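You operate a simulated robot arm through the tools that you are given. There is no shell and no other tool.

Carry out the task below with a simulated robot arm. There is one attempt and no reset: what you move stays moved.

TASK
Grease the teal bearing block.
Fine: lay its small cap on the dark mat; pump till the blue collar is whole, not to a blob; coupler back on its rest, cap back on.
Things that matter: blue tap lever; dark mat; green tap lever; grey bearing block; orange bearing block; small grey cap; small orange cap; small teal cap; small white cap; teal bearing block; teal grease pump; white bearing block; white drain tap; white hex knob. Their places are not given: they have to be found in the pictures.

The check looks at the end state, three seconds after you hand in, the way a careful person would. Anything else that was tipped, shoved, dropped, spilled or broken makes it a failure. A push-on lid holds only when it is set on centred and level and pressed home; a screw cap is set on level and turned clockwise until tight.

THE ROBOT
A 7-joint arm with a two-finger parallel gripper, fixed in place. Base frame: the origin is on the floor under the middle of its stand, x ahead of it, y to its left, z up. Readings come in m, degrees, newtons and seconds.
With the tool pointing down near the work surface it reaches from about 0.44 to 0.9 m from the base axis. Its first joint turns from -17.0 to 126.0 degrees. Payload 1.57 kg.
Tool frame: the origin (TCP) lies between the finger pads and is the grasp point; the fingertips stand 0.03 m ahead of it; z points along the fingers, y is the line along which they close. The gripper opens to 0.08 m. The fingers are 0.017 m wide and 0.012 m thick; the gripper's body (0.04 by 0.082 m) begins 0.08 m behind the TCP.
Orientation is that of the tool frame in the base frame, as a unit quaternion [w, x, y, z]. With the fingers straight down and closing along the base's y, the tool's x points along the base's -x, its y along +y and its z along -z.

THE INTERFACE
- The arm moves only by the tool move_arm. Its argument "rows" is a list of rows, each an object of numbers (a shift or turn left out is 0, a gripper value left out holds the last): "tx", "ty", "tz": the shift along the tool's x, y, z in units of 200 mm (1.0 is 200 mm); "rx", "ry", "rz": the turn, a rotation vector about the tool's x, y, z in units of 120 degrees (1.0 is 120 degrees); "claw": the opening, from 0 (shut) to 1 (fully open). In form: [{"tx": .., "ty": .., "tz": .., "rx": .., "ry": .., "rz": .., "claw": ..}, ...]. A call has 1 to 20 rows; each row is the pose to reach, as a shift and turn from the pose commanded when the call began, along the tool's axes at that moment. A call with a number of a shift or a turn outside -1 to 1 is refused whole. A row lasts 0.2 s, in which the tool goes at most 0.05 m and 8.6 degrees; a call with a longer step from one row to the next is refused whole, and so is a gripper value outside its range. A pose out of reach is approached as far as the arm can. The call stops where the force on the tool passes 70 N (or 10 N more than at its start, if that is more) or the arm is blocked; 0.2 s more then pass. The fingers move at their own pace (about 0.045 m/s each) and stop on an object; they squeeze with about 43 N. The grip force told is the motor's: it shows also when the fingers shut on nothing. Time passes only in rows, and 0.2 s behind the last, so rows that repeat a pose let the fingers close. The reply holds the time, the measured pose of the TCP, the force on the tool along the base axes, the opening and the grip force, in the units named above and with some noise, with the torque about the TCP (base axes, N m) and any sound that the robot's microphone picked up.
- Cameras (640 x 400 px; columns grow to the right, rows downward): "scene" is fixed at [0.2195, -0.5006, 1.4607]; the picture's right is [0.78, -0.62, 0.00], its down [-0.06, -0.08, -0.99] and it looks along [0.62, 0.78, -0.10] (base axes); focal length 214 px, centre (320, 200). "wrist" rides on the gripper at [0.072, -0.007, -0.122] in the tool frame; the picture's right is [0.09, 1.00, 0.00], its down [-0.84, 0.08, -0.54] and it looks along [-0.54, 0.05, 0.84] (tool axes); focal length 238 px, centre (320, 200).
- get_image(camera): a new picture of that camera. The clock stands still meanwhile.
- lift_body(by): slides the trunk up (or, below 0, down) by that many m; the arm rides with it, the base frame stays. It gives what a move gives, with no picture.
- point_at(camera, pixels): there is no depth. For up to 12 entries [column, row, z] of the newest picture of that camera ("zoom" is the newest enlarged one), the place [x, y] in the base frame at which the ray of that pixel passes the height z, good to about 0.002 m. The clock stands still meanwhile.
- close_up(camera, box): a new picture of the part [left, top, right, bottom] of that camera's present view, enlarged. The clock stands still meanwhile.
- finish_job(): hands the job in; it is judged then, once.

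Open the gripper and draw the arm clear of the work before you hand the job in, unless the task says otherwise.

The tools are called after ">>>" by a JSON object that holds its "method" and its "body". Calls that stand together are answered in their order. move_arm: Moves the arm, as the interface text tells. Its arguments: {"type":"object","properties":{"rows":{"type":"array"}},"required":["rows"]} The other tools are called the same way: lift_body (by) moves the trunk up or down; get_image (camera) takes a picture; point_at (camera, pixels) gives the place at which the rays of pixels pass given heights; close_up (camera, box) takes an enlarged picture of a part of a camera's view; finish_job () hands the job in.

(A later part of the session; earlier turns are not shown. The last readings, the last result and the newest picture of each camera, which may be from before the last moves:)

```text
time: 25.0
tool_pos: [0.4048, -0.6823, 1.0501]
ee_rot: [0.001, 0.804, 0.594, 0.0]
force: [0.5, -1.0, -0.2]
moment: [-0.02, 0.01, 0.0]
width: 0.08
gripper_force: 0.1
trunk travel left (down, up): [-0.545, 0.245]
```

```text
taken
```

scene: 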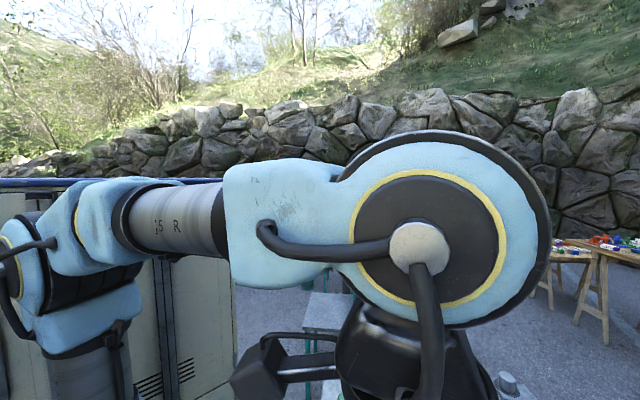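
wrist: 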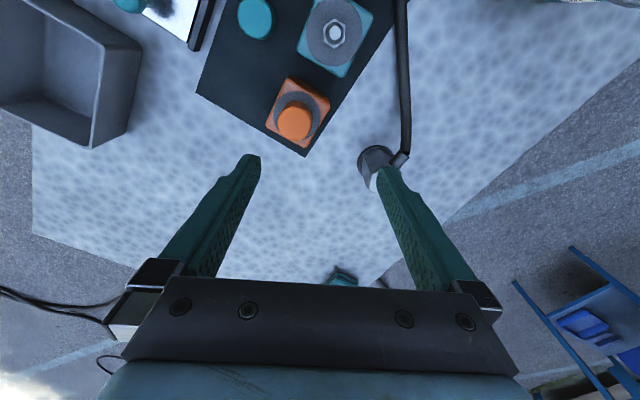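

The tool y-axis now heads -17°. The coupler is at (375,160) behind the right finger; I move above it at z≈1.0.

>>> {"method": "move_arm", "body": {"rows": [{"tx": -0.1, "ty": 0.14}, {"tx": -0.2, "ty": 0.28}, {"tx": -0.302, "ty": 0.4155}, {"tx": -0.302, "ty": 0.4155, "tz": 0.125}, {"tx": -0.302, "ty": 0.4155, "tz": 0.25}, {"tx": -0.302, "ty": 0.4155, "tz": 0.25}]}}

>>> {"method": "get_image", "body": {"camera": "wrist"}}

>>> {"method": "close_up", "body": {"camera": "wrist", "box": [240, 90, 400, 190]}}

```text
time: 26.4
tool_pos: [0.4672, -0.7637, 1.0004]
ee_rot: [0.0, 0.804, 0.594, 0.0]
force: [0.5, 0.2, 0.1]
moment: [-0.01, 0.04, 0.01]
width: 0.0801
gripper_force: 0.1
out of reach, approached as far as the arm can: row 3
trunk travel left (down, up): [-0.545, 0.245]
```

```text
taken
```

wrist: 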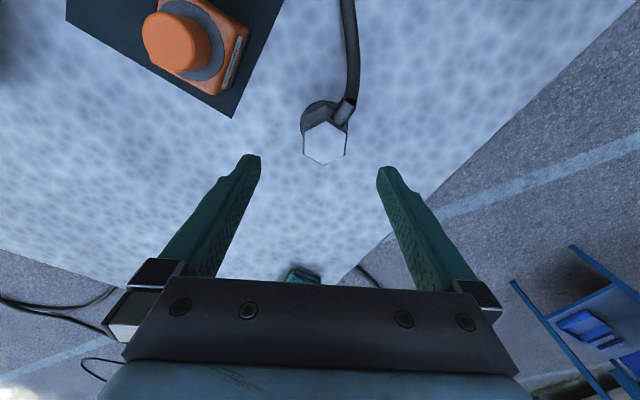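

```text
4.00 times, centred on (320, 140) of wrist
```

zoom: 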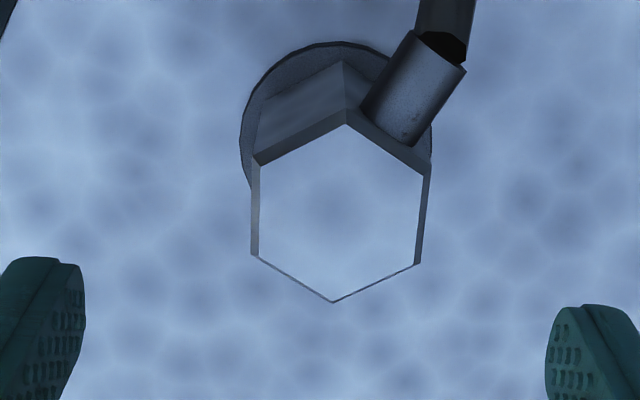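

The hex top is centred at about (324.7,143), i.e. ~4 mm to the tool's +y from the axis, and its left/right flats are parallel to the fingers. I correct, and descend to z≈0.912 with opening 64 mm.

>>> {"method": "move_arm", "body": {"rows": [{"tx": -0.005, "ty": 0.0185, "claw": 0.8}, {"tx": -0.005, "ty": 0.0185, "tz": 0.15}, {"tx": -0.005, "ty": 0.0185, "tz": 0.3}, {"tx": -0.005, "ty": 0.0185, "tz": 0.4}, {"tx": -0.005, "ty": 0.0185, "tz": 0.442}, {"tx": -0.005, "ty": 0.0185, "tz": 0.442}]}}

>>> {"method": "get_image", "body": {"camera": "wrist"}}

>>> {"method": "close_up", "body": {"camera": "wrist", "box": [240, 130, 400, 230]}}

```text
time: 27.8
tool_pos: [0.4716, -0.766, 0.9133]
ee_rot: [0.0, 0.804, 0.595, 0.0]
force: [0.1, -0.8, 0.4]
moment: [-0.01, 0.01, 0.02]
width: 0.064
gripper_force: 0.0
trunk travel left (down, up): [-0.545, 0.245]
```

```text
taken
```

wrist: 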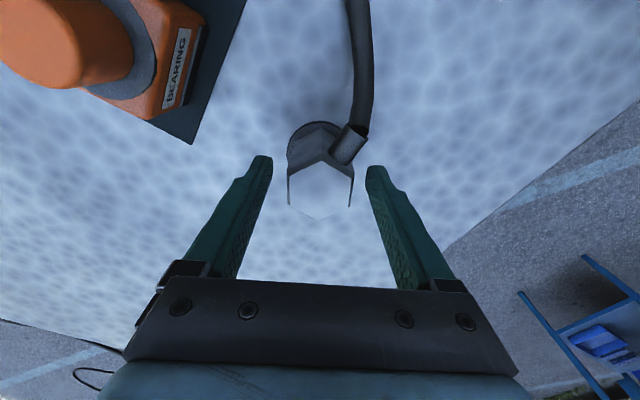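

```text
4.00 times, centred on (320, 180) of wrist
```

zoom: 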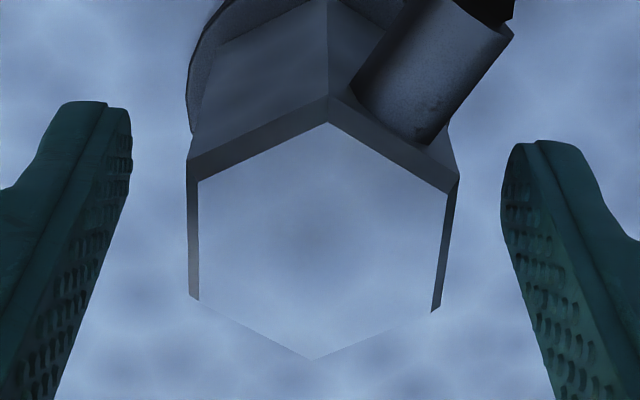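

The hex sits centred between the pads with its top at TCP height. I close the gripper on it.

>>> {"method": "move_arm", "body": {"rows": [{"claw": 0.55}, {"claw": 0.4}, {"claw": 0.4}, {"claw": 0.4}, {"claw": 0.4}]}}

>>> {"method": "close_up", "body": {"camera": "wrist", "box": [240, 130, 400, 230]}}

```text
time: 29.0
tool_pos: [0.4717, -0.7646, 0.9132]
ee_rot: [0.0, 0.804, 0.595, 0.0]
force: [0.5, -0.4, -0.1]
moment: [0.01, -0.03, 0.01]
width: 0.0403
gripper_force: 42.5
trunk travel left (down, up): [-0.545, 0.245]
```

```text
4.00 times, centred on (320, 180) of wrist
```

zoom: 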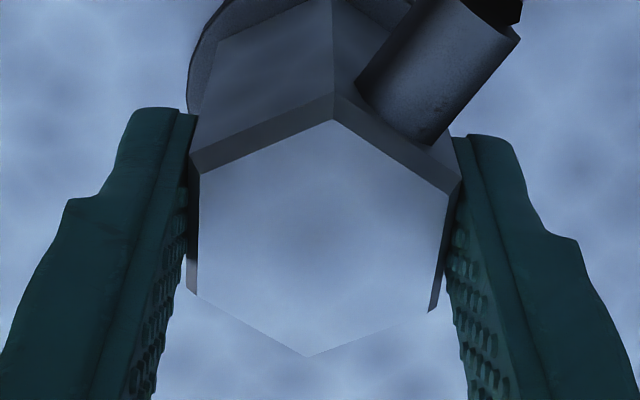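

The coupler is gripped at 40.3 mm. I lift it gently by a few millimetres and check the force.

>>> {"method": "move_arm", "body": {"rows": [{"tz": -0.01}, {"tz": -0.02}, {"tz": -0.04}]}}

>>> {"method": "get_image", "body": {"camera": "wrist"}}

```text
time: 29.8
tool_pos: [0.4711, -0.7652, 0.9211]
ee_rot: [0.0, 0.804, 0.595, 0.0]
force: [-0.3, -0.4, -1.3]
moment: [0.03, -0.02, 0.03]
width: 0.0402
gripper_force: 43.0
trunk travel left (down, up): [-0.545, 0.245]
```

```text
taken
```

wrist: 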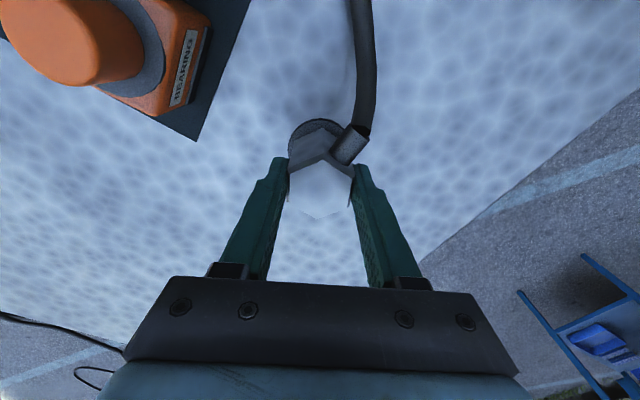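

It lifted freely. I raise to z≈0.985 and carry it over the teal nipple at (0.435,-0.603), staying above the neighbouring caps.

>>> {"method": "move_arm", "body": {"rows": [{"tz": -0.16}, {"tz": -0.32}, {"tx": 0.18, "ty": -0.103, "tz": -0.32}, {"tx": 0.36, "ty": -0.206, "tz": -0.32}, {"tx": 0.54, "ty": -0.309, "tz": -0.32}, {"tx": 0.7215, "ty": -0.4115, "tz": -0.32}, {"tx": 0.7215, "ty": -0.4115, "tz": -0.32}]}}

>>> {"method": "get_image", "body": {"camera": "wrist"}}

>>> {"method": "close_up", "body": {"camera": "wrist", "box": [240, 100, 400, 200]}}

```text
time: 31.4
tool_pos: [0.4356, -0.6035, 0.983]
ee_rot: [0.0, 0.804, 0.594, 0.0]
force: [0.1, -0.5, -1.5]
moment: [0.01, 0.03, 0.03]
width: 0.0406
gripper_force: 43.5
trunk travel left (down, up): [-0.545, 0.245]
```

```text
taken
```

wrist: 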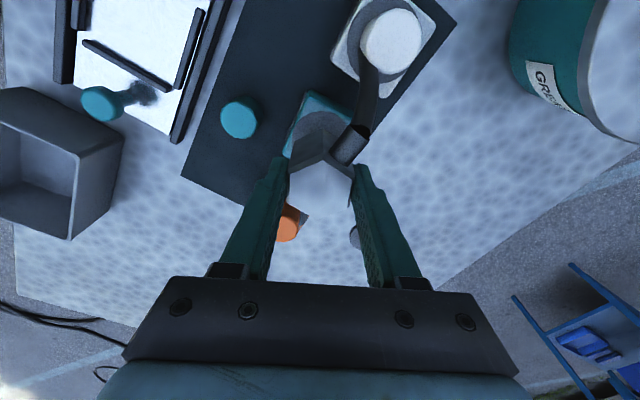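

```text
4.00 times, centred on (320, 150) of wrist
```

zoom: 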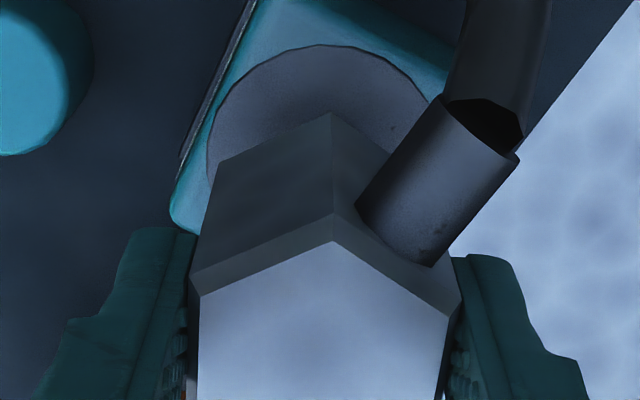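

The coupler hangs above the teal block; part of the collar ring shows behind it. I zoom more to fit the ring's arc and check centring.

>>> {"method": "close_up", "body": {"camera": "wrist", "box": [275, 95, 371, 155]}}

```text
6.67 times, centred on (323, 125) of wrist
```

zoom: 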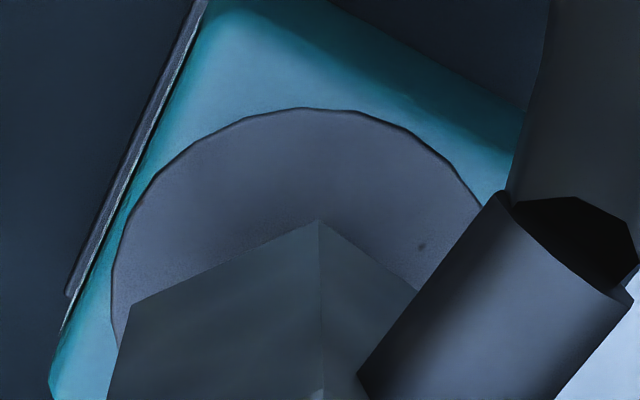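

The ring's fitted centre is near full-frame (321.7,139.4). I ask for its ground position at several heights to settle the block height and the centring.

>>> {"method": "get_image", "body": {"camera": "wrist"}}

>>> {"method": "point_at", "body": {"camera": "wrist", "pixels": [[321.7, 139.4, 0.897], [321.7, 139.4, 0.897], [321.7, 139.4, 0.89], [321.7, 139.4, 0.89], [321.7, 139.4, 0.885], [321.7, 139.4, 0.885], [321, 192, 0.983], [321, 192, 0.983], [321, 143, 0.897], [321, 143, 0.897]]}}

```text
taken
```

wrist: 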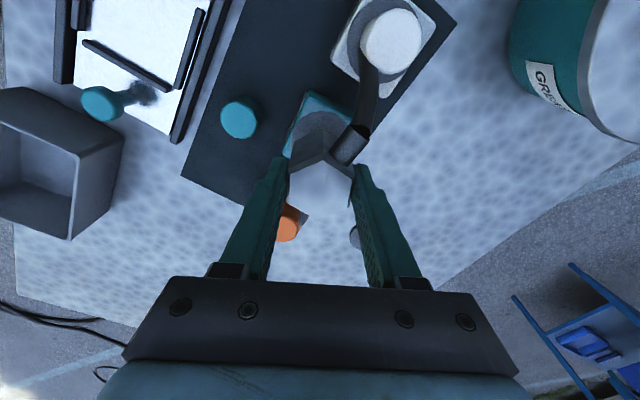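

```text
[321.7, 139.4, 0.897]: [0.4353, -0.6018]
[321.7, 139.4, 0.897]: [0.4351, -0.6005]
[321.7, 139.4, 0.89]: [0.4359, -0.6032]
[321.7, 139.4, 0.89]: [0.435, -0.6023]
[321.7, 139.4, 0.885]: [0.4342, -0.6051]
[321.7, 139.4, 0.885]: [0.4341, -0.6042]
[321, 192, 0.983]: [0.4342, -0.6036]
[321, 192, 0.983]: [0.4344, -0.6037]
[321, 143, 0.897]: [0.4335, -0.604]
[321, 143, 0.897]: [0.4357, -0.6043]
```

Within ~1 mm the coupler is centred over the ring ((0.4343,-0.6036) versus about (0.435,-0.6025)). I nudge 1 mm and lower to z≈0.965 watching the force.

>>> {"method": "move_arm", "body": {"rows": [{"tx": 0.006}, {"tx": 0.006, "tz": 0.03}, {"tx": 0.006, "tz": 0.06}, {"tx": 0.006, "tz": 0.09}, {"tx": 0.006, "tz": 0.09}]}}

>>> {"method": "close_up", "body": {"camera": "wrist", "box": [260, 95, 380, 170]}}

```text
time: 32.6
tool_pos: [0.4344, -0.602, 0.9669]
ee_rot: [0.0, 0.804, 0.594, 0.0]
force: [-0.2, -0.2, -2.1]
moment: [-0.04, 0.0, 0.04]
width: 0.0401
gripper_force: 42.4
trunk travel left (down, up): [-0.545, 0.245]
```

```text
5.33 times, centred on (320, 132) of wrist
```

zoom: 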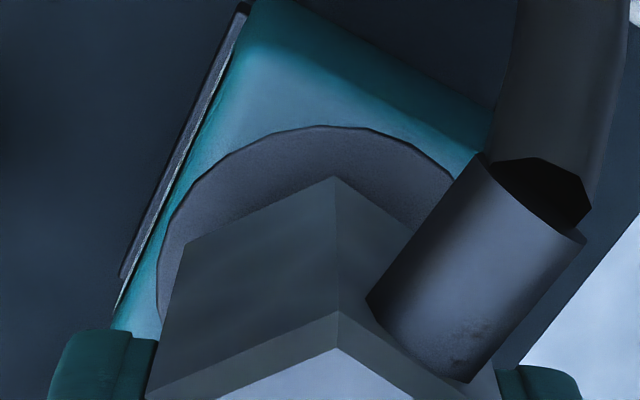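

No contact yet at z=0.967. I lower in 2 mm steps further.

>>> {"method": "move_arm", "body": {"rows": [{"tz": 0.01}, {"tz": 0.02}, {"tz": 0.03}]}}

```text
time: 33.4
tool_pos: [0.4342, -0.6015, 0.9601]
ee_rot: [0.0, 0.804, 0.595, 0.0]
force: [0.3, -0.1, -1.7]
moment: [0.02, 0.01, 0.01]
width: 0.04
gripper_force: 42.9
trunk travel left (down, up): [-0.545, 0.245]
```

The arm is at z=0.960 with no contact force. I continue lowering 4 mm more in small steps.

>>> {"method": "move_arm", "body": {"rows": [{"tz": 0.007}, {"tz": 0.014}, {"tz": 0.02}]}}

```text
time: 34.2
tool_pos: [0.4342, -0.6022, 0.9569]
ee_rot: [-0.001, 0.804, 0.595, 0.0]
force: [-0.1, -0.5, -1.2]
moment: [0.04, 0.0, -0.03]
width: 0.04
gripper_force: 43.4
trunk travel left (down, up): [-0.545, 0.245]
```

Still free at z≈0.957. I lower another 4 mm.

>>> {"method": "move_arm", "body": {"rows": [{"tz": 0.007}, {"tz": 0.014}, {"tz": 0.02}]}}

>>> {"method": "close_up", "body": {"camera": "wrist", "box": [260, 95, 380, 170]}}

```text
time: 35.0
tool_pos: [0.4359, -0.6017, 0.9553]
ee_rot: [0.003, 0.804, 0.595, 0.001]
force: [0.1, 0.7, 26.4]
moment: [0.55, 0.08, -0.06]
width: 0.0402
gripper_force: 42.9
trunk travel left (down, up): [-0.545, 0.245]
```

```text
5.33 times, centred on (320, 132) of wrist
```

zoom: 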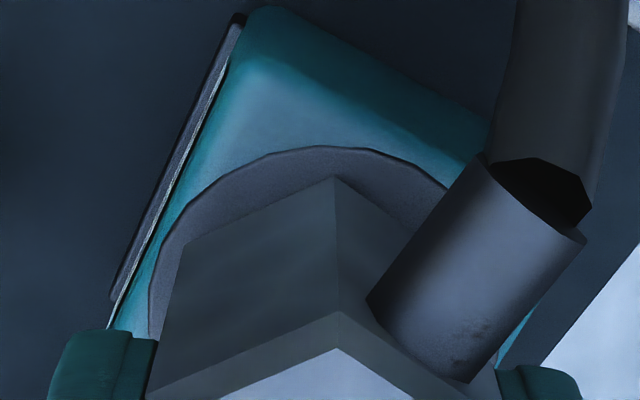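

At z≈0.9555 the upward force is 26 N with a small torque: the coupler's foot is meeting the collar face. No click yet, so I press about 1.5 mm further in small steps.

>>> {"method": "move_arm", "body": {"rows": [{"tz": 0.004}, {"tz": 0.008}, {"tz": 0.008}]}}

>>> {"method": "close_up", "body": {"camera": "wrist", "box": [240, 70, 400, 170]}}

```text
time: 35.8
tool_pos: [0.435, -0.6014, 0.9523]
ee_rot: [0.001, 0.804, 0.595, -0.001]
force: [2.9, -2.7, 28.7]
moment: [-0.14, 0.01, -0.01]
width: 0.0402
gripper_force: 43.2
trunk travel left (down, up): [-0.545, 0.245]
```

```text
4.00 times, centred on (320, 120) of wrist
```

zoom: 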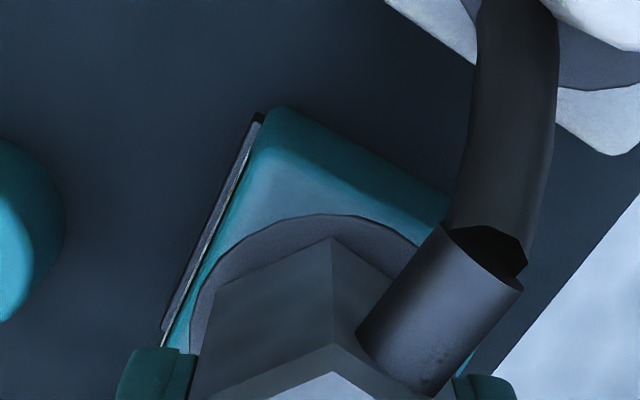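

It dropped 3 mm and the torque vanished, so the coupler now sits centred on the nipple (28.7 N). I press another millimetre to be sure it is home.

>>> {"method": "move_arm", "body": {"rows": [{"tz": 0.005}, {"tz": 0.01}, {"tz": 0.01}]}}

```text
time: 36.6
tool_pos: [0.4346, -0.6013, 0.95]
ee_rot: [0.002, 0.804, 0.595, 0.0]
force: [4.2, -5.1, 30.5]
moment: [-0.13, -0.21, -0.06]
width: 0.0405
gripper_force: 43.0
trunk travel left (down, up): [-0.545, 0.245]
```

The coupler slides down under a steady ~30 N, so it is being pushed onto the nipple; slight side force (4,-5) suggests a ~1 mm correction. I keep pressing in 1 mm steps with that correction.

>>> {"method": "move_arm", "body": {"rows": [{"tx": -0.003, "ty": 0.004, "tz": 0.005}, {"tx": -0.003, "ty": 0.004, "tz": 0.01}, {"tx": -0.003, "ty": 0.004, "tz": 0.01}]}}

>>> {"method": "close_up", "body": {"camera": "wrist", "box": [240, 70, 400, 170]}}

```text
time: 37.4
tool_pos: [0.4348, -0.6019, 0.95]
ee_rot: [0.002, 0.804, 0.595, 0.001]
force: [0.4, 6.5, 48.2]
moment: [0.75, 0.29, -0.05]
width: 0.0401
gripper_force: 43.2
trunk travel left (down, up): [-0.545, 0.245]
```

```text
4.00 times, centred on (320, 120) of wrist
```

zoom: 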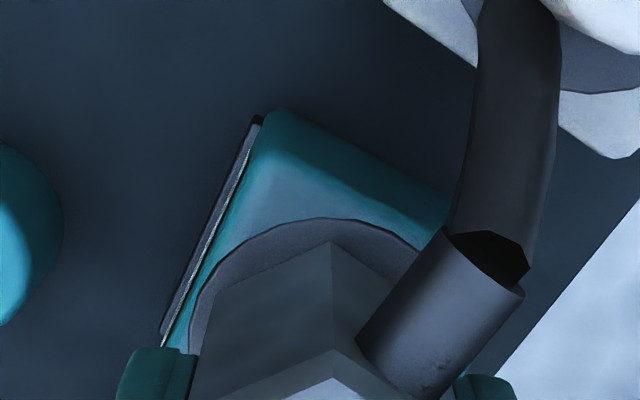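

The force jumped to 48 N with no more travel at z=0.950: the coupler is home. I relieve the preload, open the fingers and rise.

>>> {"method": "move_arm", "body": {"rows": [{"tz": -0.008}, {"tz": -0.012, "claw": 0.6}, {"tz": -0.012, "claw": 0.7}, {"tz": -0.012, "claw": 0.7}, {"tz": -0.012, "claw": 0.7}]}}

>>> {"method": "get_image", "body": {"camera": "wrist"}}

```text
time: 38.6
tool_pos: [0.4347, -0.6028, 0.9495]
ee_rot: [0.001, 0.804, 0.595, -0.001]
force: [0.1, 0.3, 0.4]
moment: [-0.03, 0.04, 0.02]
width: 0.0559
gripper_force: 0.0
trunk travel left (down, up): [-0.545, 0.245]
```

```text
taken
```

wrist: 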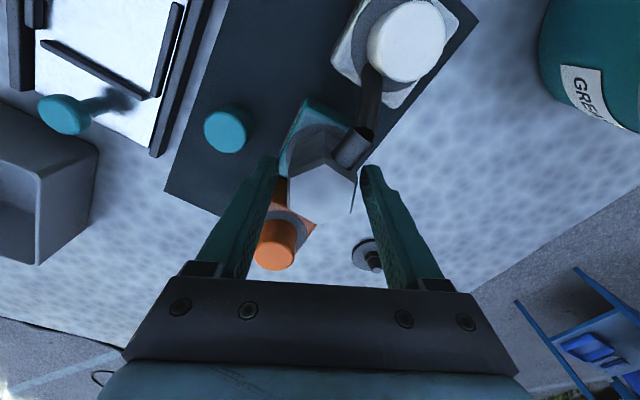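

The coupler stays on the nipple; the empty rest (disc with a post) shows at (368,255). I rise straight up and check from above.

>>> {"method": "move_arm", "body": {"rows": [{"tz": -0.1}, {"tz": -0.25}, {"tz": -0.45}, {"tz": -0.6}, {"tz": -0.6}]}}

>>> {"method": "get_image", "body": {"camera": "wrist"}}

>>> {"method": "close_up", "body": {"camera": "wrist", "box": [240, 60, 400, 160]}}

```text
time: 39.8
tool_pos: [0.436, -0.6033, 1.0695]
ee_rot: [0.0, 0.804, 0.594, 0.001]
force: [0.2, -0.3, -0.3]
moment: [-0.04, -0.04, 0.03]
width: 0.0562
gripper_force: 0.0
trunk travel left (down, up): [-0.545, 0.245]
```

```text
taken
```

wrist: 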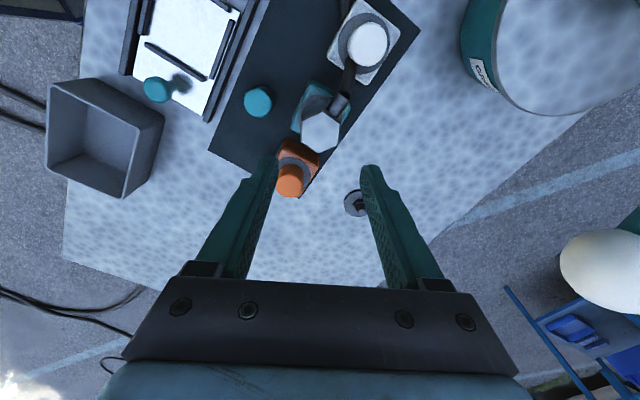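

```text
4.00 times, centred on (320, 110) of wrist
```

zoom: 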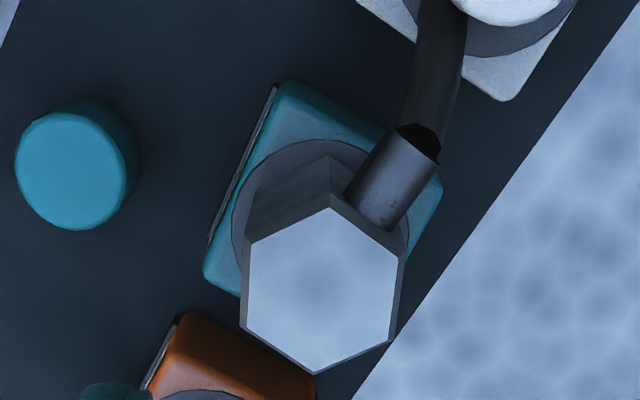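

The coupler is seated squarely on the teal block. Next I look at the pump handle: I raise the trunk 0.18 m and then move over toward the pump for a view.

>>> {"method": "lift_body", "body": {"by": 0.18}}

>>> {"method": "move_arm", "body": {"rows": [{"tx": 0.15, "ty": 0.126, "claw": 1.0}, {"tx": 0.3, "ty": 0.252}, {"tx": 0.45, "ty": 0.378}, {"tx": 0.6, "ty": 0.504}, {"tx": 0.7325, "ty": 0.632}, {"tx": 0.7325, "ty": 0.632}]}}

>>> {"method": "get_image", "body": {"camera": "wrist"}}

>>> {"method": "get_image", "body": {"camera": "scene"}}

```text
time: 41.8
tool_pos: [0.4354, -0.6031, 1.2502]
ee_rot: [0.0, 0.804, 0.595, 0.0]
force: [-0.1, 0.5, 0.1]
moment: [0.02, -0.02, -0.01]
width: 0.0563
gripper_force: 0.1
trunk travel left (down, up): [-0.725, 0.065]
```

```text
time: 43.2
tool_pos: [0.601, -0.4995, 1.2499]
ee_rot: [0.0, 0.804, 0.595, 0.0]
force: [0.7, 0.4, 0.4]
moment: [-0.03, 0.04, -0.03]
width: 0.0799
gripper_force: 0.1
trunk travel left (down, up): [-0.725, 0.065]
```

```text
taken
```

wrist: 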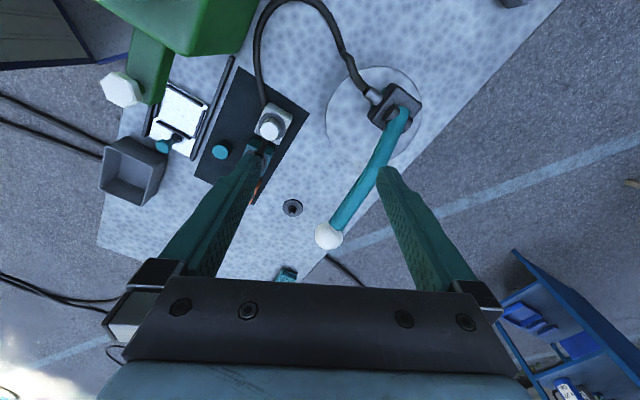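

```text
taken
```

scene: 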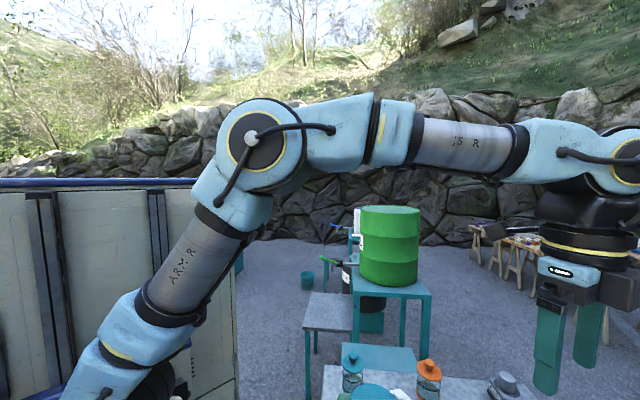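

The handle runs from the black pump head (398,100) to the ball (328,236). I zoom in on it, and use the scene camera's lower-right extension for its tilt.

>>> {"method": "close_up", "body": {"camera": "wrist", "box": [280, 60, 440, 260]}}

>>> {"method": "close_up", "body": {"camera": "scene", "box": [560, 398, 640, 400]}}

>>> {"method": "close_up", "body": {"camera": "scene", "box": [638, 399, 640, 400]}}

>>> {"method": "close_up", "body": {"camera": "scene", "box": [639, 0, 640, 400]}}

```text
2.00 times, centred on (360, 160) of wrist
```

zoom: 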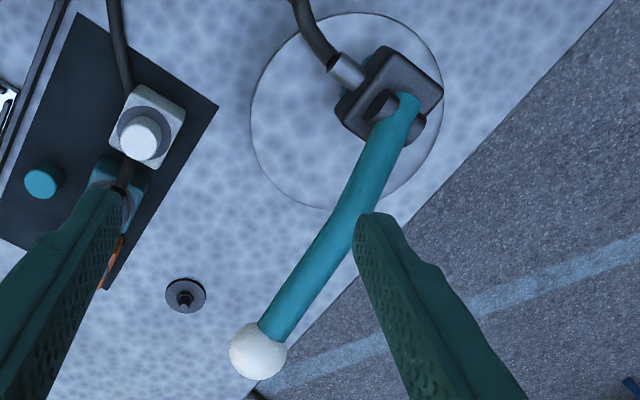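

```text
8.00 times, centred on (600, 399) of scene
```

zoom: 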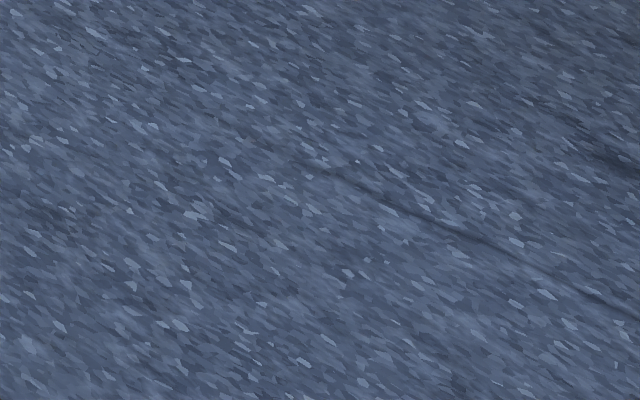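

```text
16.00 times, centred on (639, 400) of scene
```

zoom: 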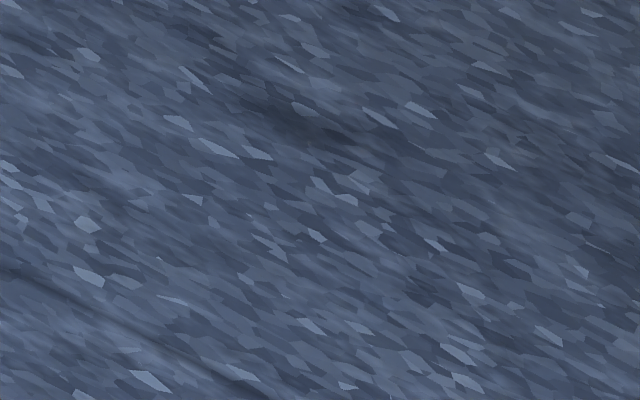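

```text
1.00 times, centred on (640, 200) of scene (not enlarged: the box is as wide or as high as the picture)
```

zoom: 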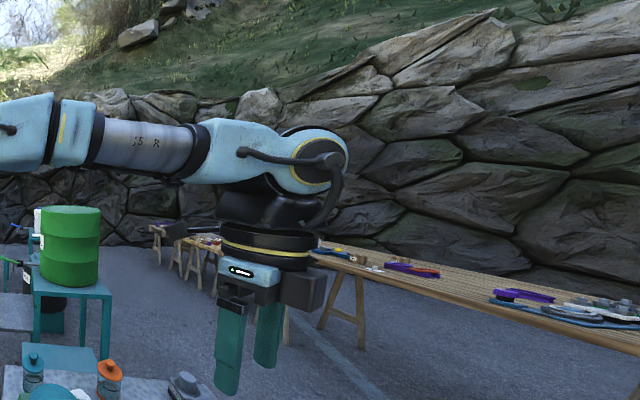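

Stereo puts the lever pivot near (0.708,-0.528,1.03) and the ball near (0.577,-0.657,1.11), so the lever points along heading -136° and is raised. I turn the tool so it closes across the lever (heading -46°) and hover above the ball at z≈1.21.

>>> {"method": "move_arm", "body": {"rows": [{"tx": -0.19, "ty": 0.03, "tz": 0.05, "rz": 0.06}, {"tx": -0.39, "ty": 0.06, "tz": 0.1, "rz": 0.12}, {"tx": -0.59, "ty": 0.09, "tz": 0.15, "rz": 0.18}, {"tx": -0.787, "ty": 0.117, "tz": 0.2, "rz": 0.2417}, {"tx": -0.787, "ty": 0.117, "tz": 0.2, "rz": 0.2417}]}}

>>> {"method": "get_image", "body": {"camera": "wrist"}}

```text
time: 44.4
tool_pos: [0.5761, -0.6573, 1.2096]
ee_rot: [-0.001, 0.928, 0.374, 0.0]
force: [-0.1, 0.6, -0.6]
moment: [0.01, 0.02, 0.01]
width: 0.08
gripper_force: 0.0
trunk travel left (down, up): [-0.725, 0.065]
```

```text
taken
```

wrist: 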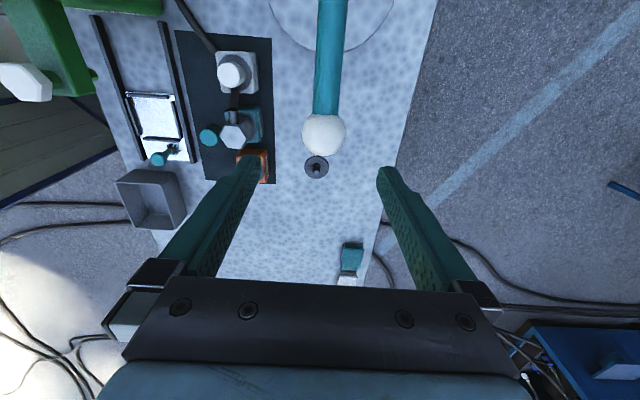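

The lever now lies straight in the picture with the ball at (324,133). I zoom in to refine the ball centre.

>>> {"method": "close_up", "body": {"camera": "wrist", "box": [260, 90, 388, 170]}}

>>> {"method": "close_up", "body": {"camera": "wrist", "box": [190, 90, 290, 152]}}

```text
5.00 times, centred on (324, 130) of wrist
```

zoom: 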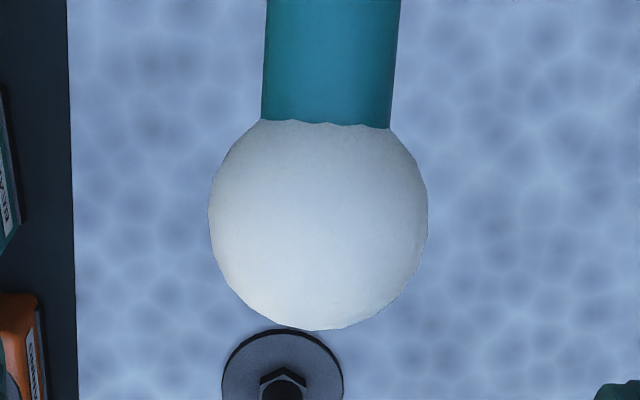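

```text
6.40 times, centred on (240, 121) of wrist
```

zoom: 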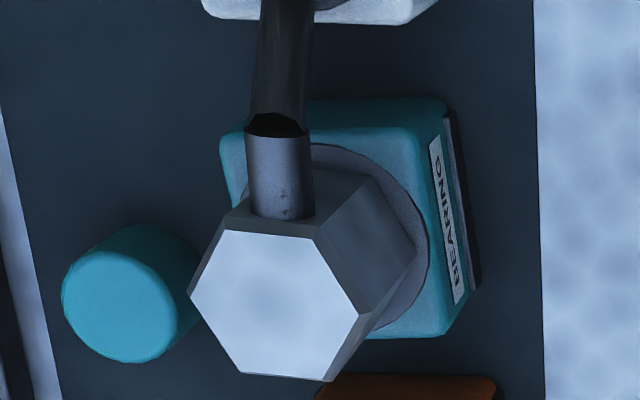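

The ball centre is at full-frame (323.6,134), i.e. about 3 mm off in each axis. I correct and descend so the open fingers straddle the ball at z≈1.112.

>>> {"method": "move_arm", "body": {"rows": [{"tx": 0.0125, "ty": 0.0145, "tz": 0.12}, {"tx": 0.0125, "ty": 0.0145, "tz": 0.25}, {"tx": 0.0125, "ty": 0.0145, "tz": 0.38}, {"tx": 0.0125, "ty": 0.0145, "tz": 0.488}, {"tx": 0.0125, "ty": 0.0145, "tz": 0.488}]}}

>>> {"method": "get_image", "body": {"camera": "wrist"}}

```text
time: 45.6
tool_pos: [0.5791, -0.6572, 1.1104]
ee_rot: [0.0, 0.927, 0.375, 0.0]
force: [-0.5, -0.3, 0.0]
moment: [0.01, -0.05, 0.01]
width: 0.08
gripper_force: 0.0
trunk travel left (down, up): [-0.725, 0.065]
```

```text
taken
```

wrist: 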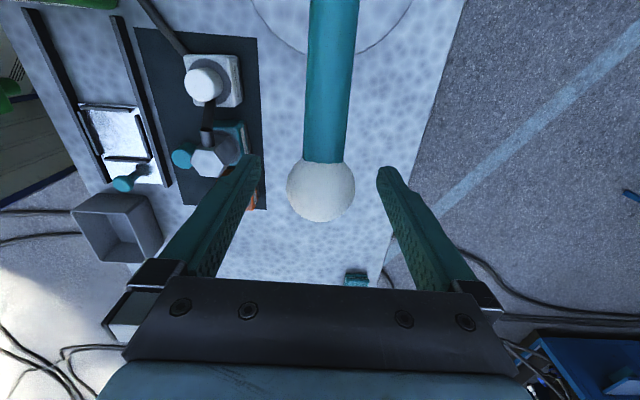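

The ball lies between the fingers, its centre at (321,188). I close on it.

>>> {"method": "move_arm", "body": {"rows": [{"tx": 0.01, "claw": 0.7}, {"tx": 0.01, "claw": 0.5}, {"tx": 0.01, "claw": 0.4}, {"tx": 0.01, "claw": 0.4}, {"tx": 0.01, "claw": 0.4}, {"tx": 0.01, "claw": 0.4}]}}

>>> {"method": "close_up", "body": {"camera": "wrist", "box": [150, 80, 290, 168]}}

```text
time: 47.0
tool_pos: [0.5814, -0.6563, 1.1118]
ee_rot: [0.0, 0.927, 0.375, 0.0]
force: [4.3, -4.5, 0.4]
moment: [-0.01, 0.0, 0.04]
width: 0.0411
gripper_force: 45.0
trunk travel left (down, up): [-0.725, 0.065]
```

```text
4.55 times, centred on (220, 124) of wrist
```

zoom: 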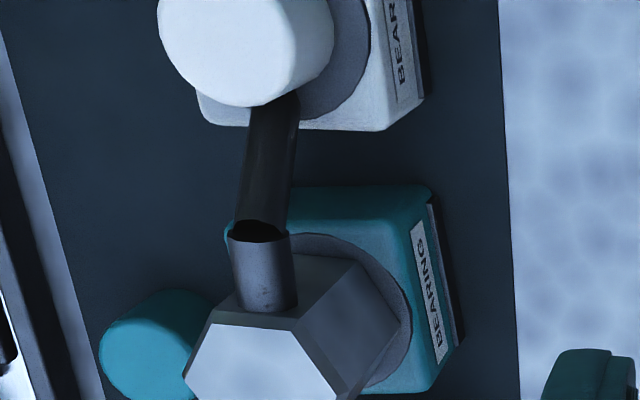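

The ball is gripped (41 mm). I start a trial push: about 10 mm down along the lever's arc, reading the force.

>>> {"method": "move_arm", "body": {"rows": [{"tx": -0.004, "ty": 0.003, "tz": 0.012}, {"tx": -0.009, "ty": 0.004, "tz": 0.025}, {"tx": -0.02, "ty": 0.004, "tz": 0.05}]}}

```text
time: 47.8
tool_pos: [0.578, -0.6586, 1.1023]
ee_rot: [0.0, 0.927, 0.375, 0.0]
force: [1.6, 0.8, 9.2]
moment: [0.98, -0.8, 0.04]
width: 0.0412
gripper_force: 45.4
trunk travel left (down, up): [-0.725, 0.065]
```

The lever yields at ~9 N but the grip resists tilting (1.3 N m), so I swing the tool with the lever about its pivot: catch up the tilt and go 6° further down.

>>> {"method": "move_arm", "body": {"rows": [{"ry": 0.024}, {"tx": -0.017, "tz": 0.0497, "ry": 0.0492}, {"tx": -0.0314, "tz": 0.1, "ry": 0.0742}, {"tx": -0.0314, "tz": 0.1, "ry": 0.0742}]}}

>>> {"method": "get_image", "body": {"camera": "wrist"}}

```text
time: 48.8
tool_pos: [0.5739, -0.6629, 1.0824]
ee_rot: [-0.029, 0.924, 0.373, 0.072]
force: [-1.5, -0.8, -2.8]
moment: [-0.73, 0.74, -0.01]
width: 0.0411
gripper_force: 44.9
trunk travel left (down, up): [-0.725, 0.065]
```

```text
taken
```

wrist: 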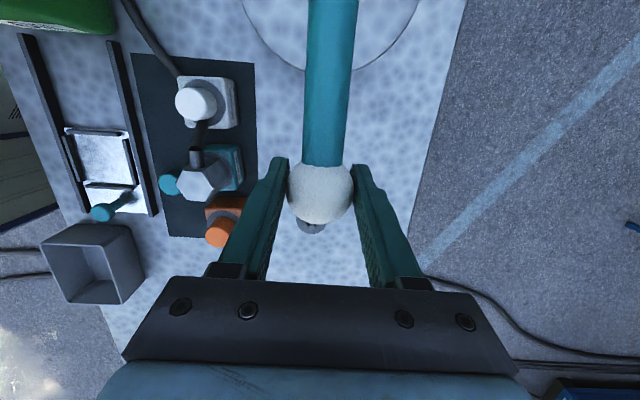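

The lever follows easily. I check the collar at the coupler (around (215,175)) for any blue grease.

>>> {"method": "close_up", "body": {"camera": "wrist", "box": [150, 130, 262, 200]}}

```text
5.71 times, centred on (206, 165) of wrist
```

zoom: 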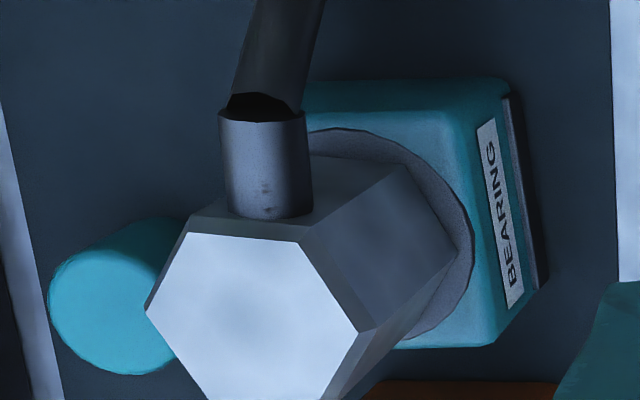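

No blue yet. I continue the down-stroke by about 12°, following the arc with slightly less tilt.

>>> {"method": "move_arm", "body": {"rows": [{"tx": -0.0197, "tz": 0.0487, "ry": 0.0175}, {"tx": -0.0368, "tz": 0.0984, "ry": 0.0375}, {"tx": -0.0512, "tz": 0.1488, "ry": 0.06}, {"tx": -0.063, "tz": 0.2, "ry": 0.083}, {"tx": -0.063, "tz": 0.2, "ry": 0.083}]}}

>>> {"method": "get_image", "body": {"camera": "wrist"}}

```text
time: 50.0
tool_pos: [0.5687, -0.6679, 1.0413]
ee_rot: [-0.061, 0.915, 0.369, 0.153]
force: [-2.4, -6.2, 9.7]
moment: [0.6, -0.73, -0.27]
width: 0.0413
gripper_force: 45.1
trunk travel left (down, up): [-0.725, 0.065]
```

```text
taken
```

wrist: 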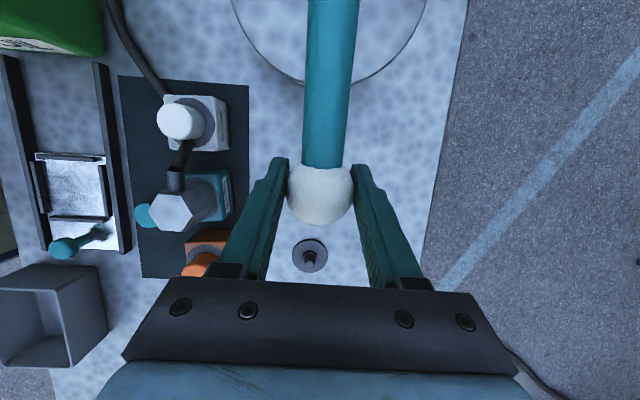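

Force is only ~10 N at z=1.041; I check the collar and keep going down another 12°.

>>> {"method": "close_up", "body": {"camera": "wrist", "box": [130, 150, 242, 220]}}

>>> {"method": "move_arm", "body": {"rows": [{"tx": -0.0197, "tz": 0.0487, "ry": 0.028}, {"tx": -0.0368, "tz": 0.0984, "ry": 0.053}, {"tx": -0.0512, "tz": 0.1488, "ry": 0.078}, {"tx": -0.063, "tz": 0.2, "ry": 0.103}, {"tx": -0.063, "tz": 0.2, "ry": 0.103}]}}

>>> {"method": "get_image", "body": {"camera": "wrist"}}

```text
5.71 times, centred on (186, 185) of wrist
```

zoom: 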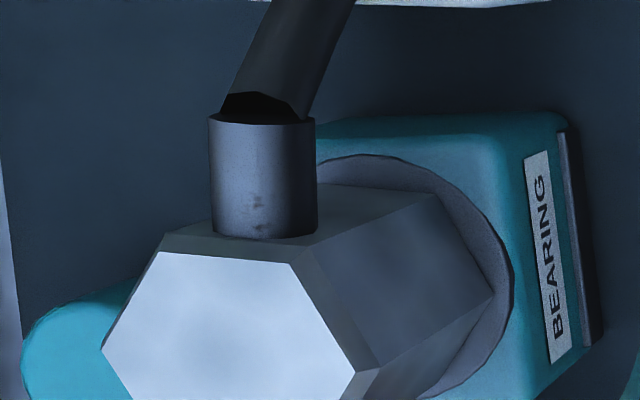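

```text
time: 51.2
tool_pos: [0.571, -0.6673, 0.9989]
ee_rot: [-0.101, 0.893, 0.361, 0.251]
force: [4.8, -3.9, 11.4]
moment: [0.63, -0.7, -0.03]
width: 0.0411
gripper_force: 44.9
trunk travel left (down, up): [-0.725, 0.065]
```

```text
taken
```

wrist: 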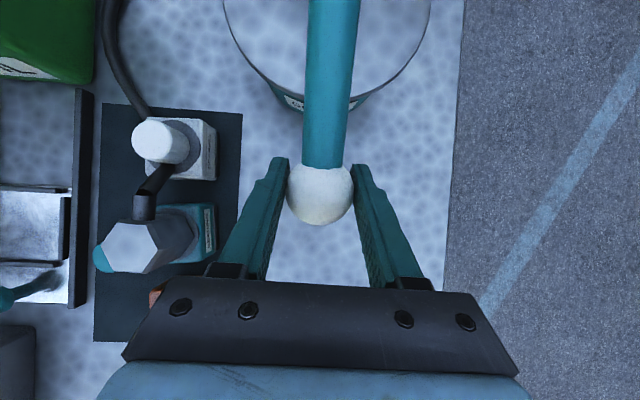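

At z=0.999 the lever still moves at ~11 N. I check the collar again.

>>> {"method": "close_up", "body": {"camera": "wrist", "box": [90, 190, 234, 280]}}

```text
4.44 times, centred on (162, 235) of wrist
```

zoom: 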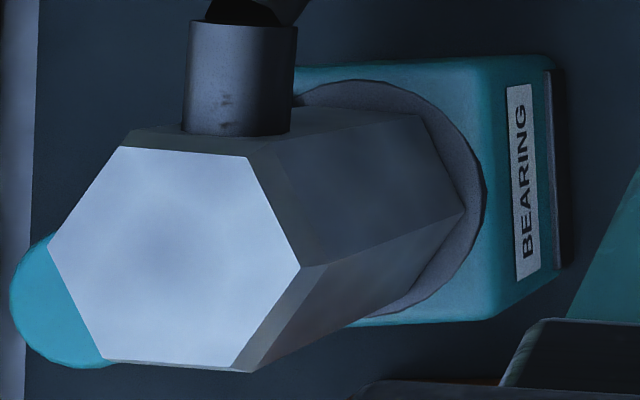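

No grease visible yet. I continue downward in smaller increments to find the end of the stroke.

>>> {"method": "move_arm", "body": {"rows": [{"tx": -0.0197, "tz": 0.0487, "ry": 0.028}, {"tx": -0.0368, "tz": 0.0984, "ry": 0.053}, {"tx": -0.0368, "tz": 0.0984, "ry": 0.053}]}}

>>> {"method": "close_up", "body": {"camera": "wrist", "box": [70, 200, 230, 300]}}

```text
time: 52.0
tool_pos: [0.5733, -0.6643, 0.9813]
ee_rot: [-0.119, 0.877, 0.355, 0.301]
force: [7.5, -0.4, 24.9]
moment: [-0.38, 0.4, 0.29]
width: 0.0414
gripper_force: 44.7
trunk travel left (down, up): [-0.725, 0.065]
```

```text
4.00 times, centred on (150, 250) of wrist
```

zoom: 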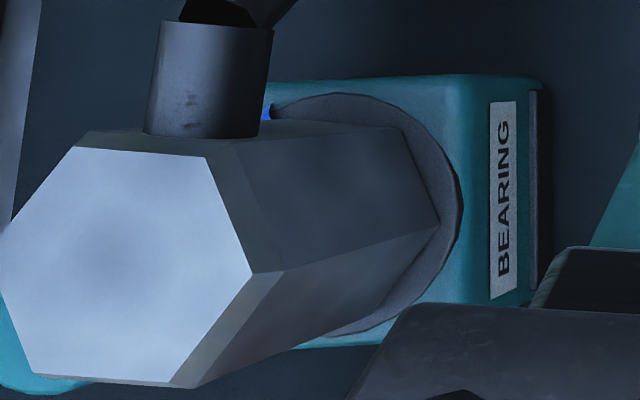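

The end of the stroke is reached (25 N at z=0.981) and a blue spot appears on the collar behind the hose stub (zoom (268,112)). I swing the lever back up along the arc by ~37.5°.

>>> {"method": "move_arm", "body": {"rows": [{"tx": 0.0469, "tz": -0.094, "ry": -0.05}, {"tx": 0.1033, "tz": -0.1826, "ry": -0.1}, {"tx": 0.1686, "tz": -0.2647, "ry": -0.15}, {"tx": 0.2422, "tz": -0.3396, "ry": -0.2}, {"tx": 0.3233, "tz": -0.4064, "ry": -0.25}, {"tx": 0.4108, "tz": -0.4644, "ry": -0.3}, {"tx": 0.434, "tz": -0.4775, "ry": -0.3133}, {"tx": 0.434, "tz": -0.4775, "ry": -0.3133}]}}

>>> {"method": "get_image", "body": {"camera": "wrist"}}

>>> {"method": "close_up", "body": {"camera": "wrist", "box": [150, 100, 278, 180]}}

```text
time: 53.8
tool_pos: [0.578, -0.6582, 1.1067]
ee_rot: [0.0, 0.927, 0.374, -0.001]
force: [-7.1, -2.6, -2.5]
moment: [-0.75, 1.05, -0.09]
width: 0.0411
gripper_force: 44.6
trunk travel left (down, up): [-0.725, 0.065]
```

```text
taken
```

wrist: 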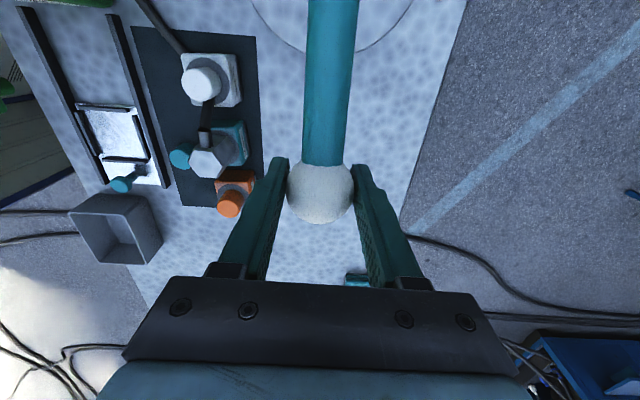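

```text
5.00 times, centred on (214, 140) of wrist
```

zoom: 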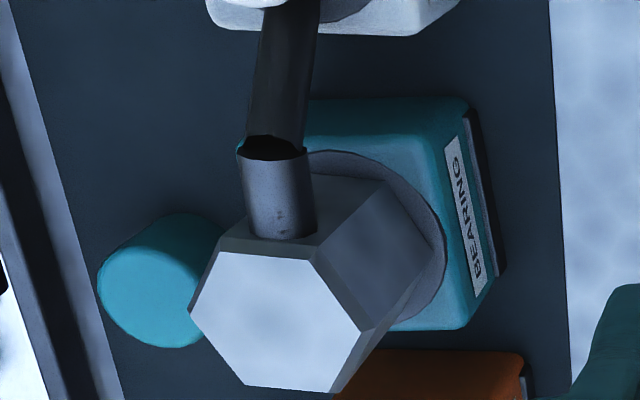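

The visible outward side is still grey, and the blue bit was on the base side. I release the ball, rise, and shift the camera to the base side of the block to see how much of the collar one stroke filled.

>>> {"method": "move_arm", "body": {"rows": [{"claw": 0.75}, {"claw": 0.9}, {"claw": 0.9}, {"tz": -0.15, "claw": 0.9}, {"tz": -0.35}, {"tz": -0.53}, {"tz": -0.53}]}}

>>> {"method": "get_image", "body": {"camera": "wrist"}}

```text
time: 55.4
tool_pos: [0.5796, -0.6561, 1.2129]
ee_rot: [0.0, 0.927, 0.374, 0.0]
force: [-0.7, 0.6, 0.2]
moment: [-0.03, 0.0, 0.02]
width: 0.072
gripper_force: 0.1
trunk travel left (down, up): [-0.725, 0.065]
```

```text
taken
```

wrist: 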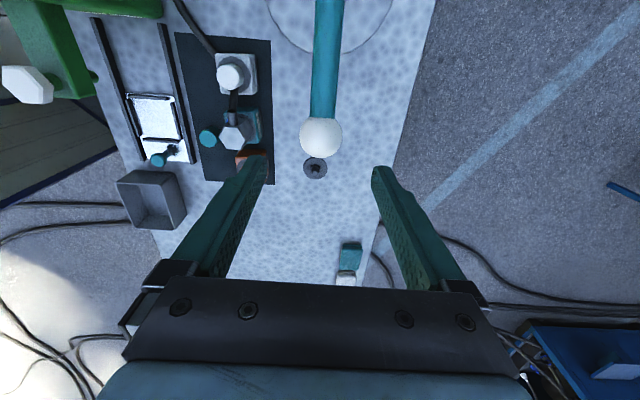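

The lever stays up (ball at (321,135)). I now shift toward the base side in two moves.

>>> {"method": "move_arm", "body": {"rows": [{"tx": -0.07, "ty": -0.2}, {"tx": -0.14, "ty": -0.4}, {"tx": -0.21, "ty": -0.6}, {"tx": -0.28, "ty": -0.8}, {"tx": -0.35, "ty": -1.0}]}}

>>> {"method": "move_arm", "body": {"rows": [{"tx": -0.1, "ty": -0.2}, {"tx": -0.2, "ty": -0.35}, {"tx": -0.3, "ty": -0.45}, {"tx": -0.3, "ty": -0.45}]}}

>>> {"method": "get_image", "body": {"camera": "wrist"}}

```text
time: 56.6
tool_pos: [0.3916, -0.5614, 1.213]
ee_rot: [0.0, 0.927, 0.375, 0.0]
force: [0.0, -0.8, -1.2]
moment: [0.02, 0.02, 0.01]
width: 0.0719
gripper_force: 0.0
trunk travel left (down, up): [-0.725, 0.065]
```

```text
time: 57.6
tool_pos: [0.2848, -0.5376, 1.2111]
ee_rot: [0.001, 0.927, 0.375, -0.001]
force: [0.4, -0.2, -0.5]
moment: [0.0, 0.0, -0.03]
width: 0.0718
gripper_force: 0.1
trunk travel left (down, up): [-0.725, 0.065]
```

```text
taken
```

wrist: 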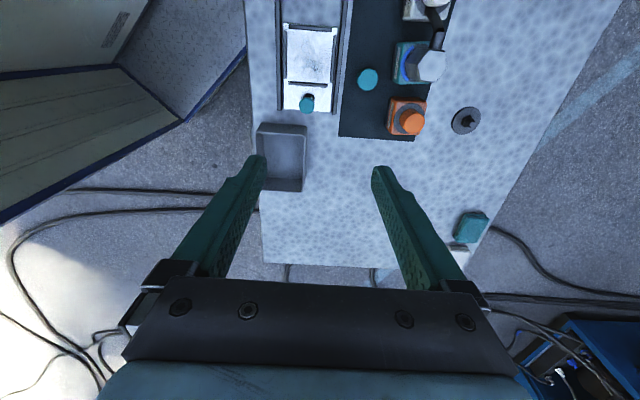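

Blue shows on the base side of the collar at (405,65). I zoom in to see how large the arc is.

>>> {"method": "close_up", "body": {"camera": "wrist", "box": [370, 35, 466, 95]}}

```text
6.67 times, centred on (418, 65) of wrist
```

zoom: 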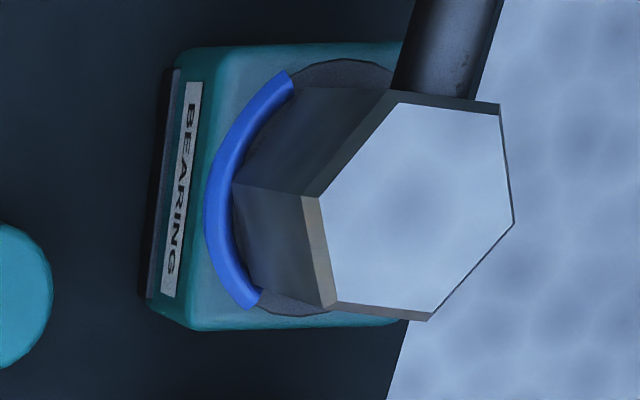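

One stroke gave a blue arc of about 120° centred on the base side, so roughly three strokes should close the collar. I return to above the ball for the second stroke.

>>> {"method": "move_arm", "body": {"rows": [{"tx": 0.1, "ty": 0.15}, {"tx": 0.2, "ty": 0.3}, {"tx": 0.3, "ty": 0.45}, {"tx": 0.3, "ty": 0.45}]}}

>>> {"method": "move_arm", "body": {"rows": [{"tx": 0.07, "ty": 0.2}, {"tx": 0.14, "ty": 0.4}, {"tx": 0.21, "ty": 0.6}, {"tx": 0.28, "ty": 0.8}, {"tx": 0.35, "ty": 1.0}, {"tx": 0.35, "ty": 1.0}]}}

>>> {"method": "get_image", "body": {"camera": "wrist"}}

```text
time: 58.6
tool_pos: [0.3924, -0.5619, 1.2133]
ee_rot: [0.0, 0.928, 0.373, 0.0]
force: [-0.5, -0.1, -0.6]
moment: [-0.01, -0.01, 0.02]
width: 0.0721
gripper_force: 0.1
trunk travel left (down, up): [-0.725, 0.065]
```

```text
time: 60.0
tool_pos: [0.5804, -0.6566, 1.2131]
ee_rot: [-0.001, 0.927, 0.375, 0.0]
force: [0.0, 0.8, 0.7]
moment: [0.01, -0.02, 0.01]
width: 0.0721
gripper_force: 0.0
trunk travel left (down, up): [-0.725, 0.065]
```

```text
taken
```

wrist: 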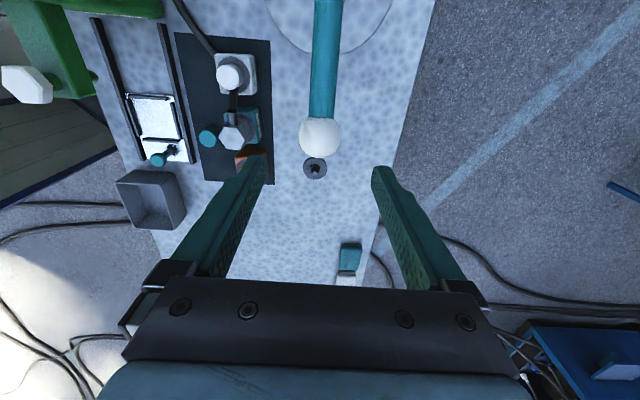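

The ball is at (320,136), exactly under the TCP. I descend 106 mm and grip it again.

>>> {"method": "move_arm", "body": {"rows": [{"tz": 0.15}, {"tz": 0.3}, {"tz": 0.45}, {"tz": 0.525}, {"tz": 0.525, "claw": 0.7}, {"tz": 0.525, "claw": 0.5}, {"tz": 0.525, "claw": 0.4}, {"tz": 0.525, "claw": 0.4}, {"tz": 0.525, "claw": 0.4}, {"tz": 0.525, "claw": 0.4}]}}

>>> {"method": "get_image", "body": {"camera": "wrist"}}

```text
time: 62.2
tool_pos: [0.5806, -0.6557, 1.1073]
ee_rot: [-0.001, 0.927, 0.374, 0.0]
force: [3.5, -0.7, -1.6]
moment: [-0.09, -0.01, 0.01]
width: 0.0413
gripper_force: 45.5
trunk travel left (down, up): [-0.725, 0.065]
```

```text
taken
```

wrist: 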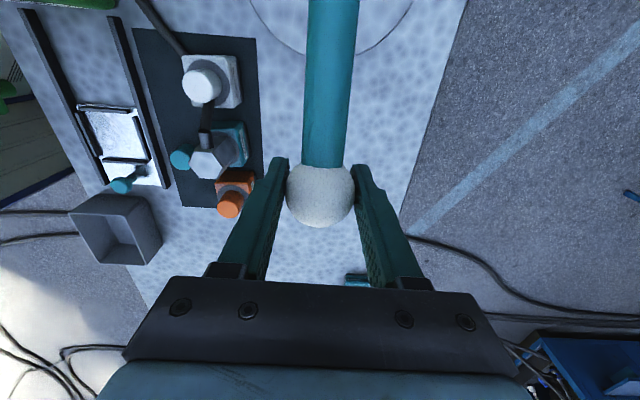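

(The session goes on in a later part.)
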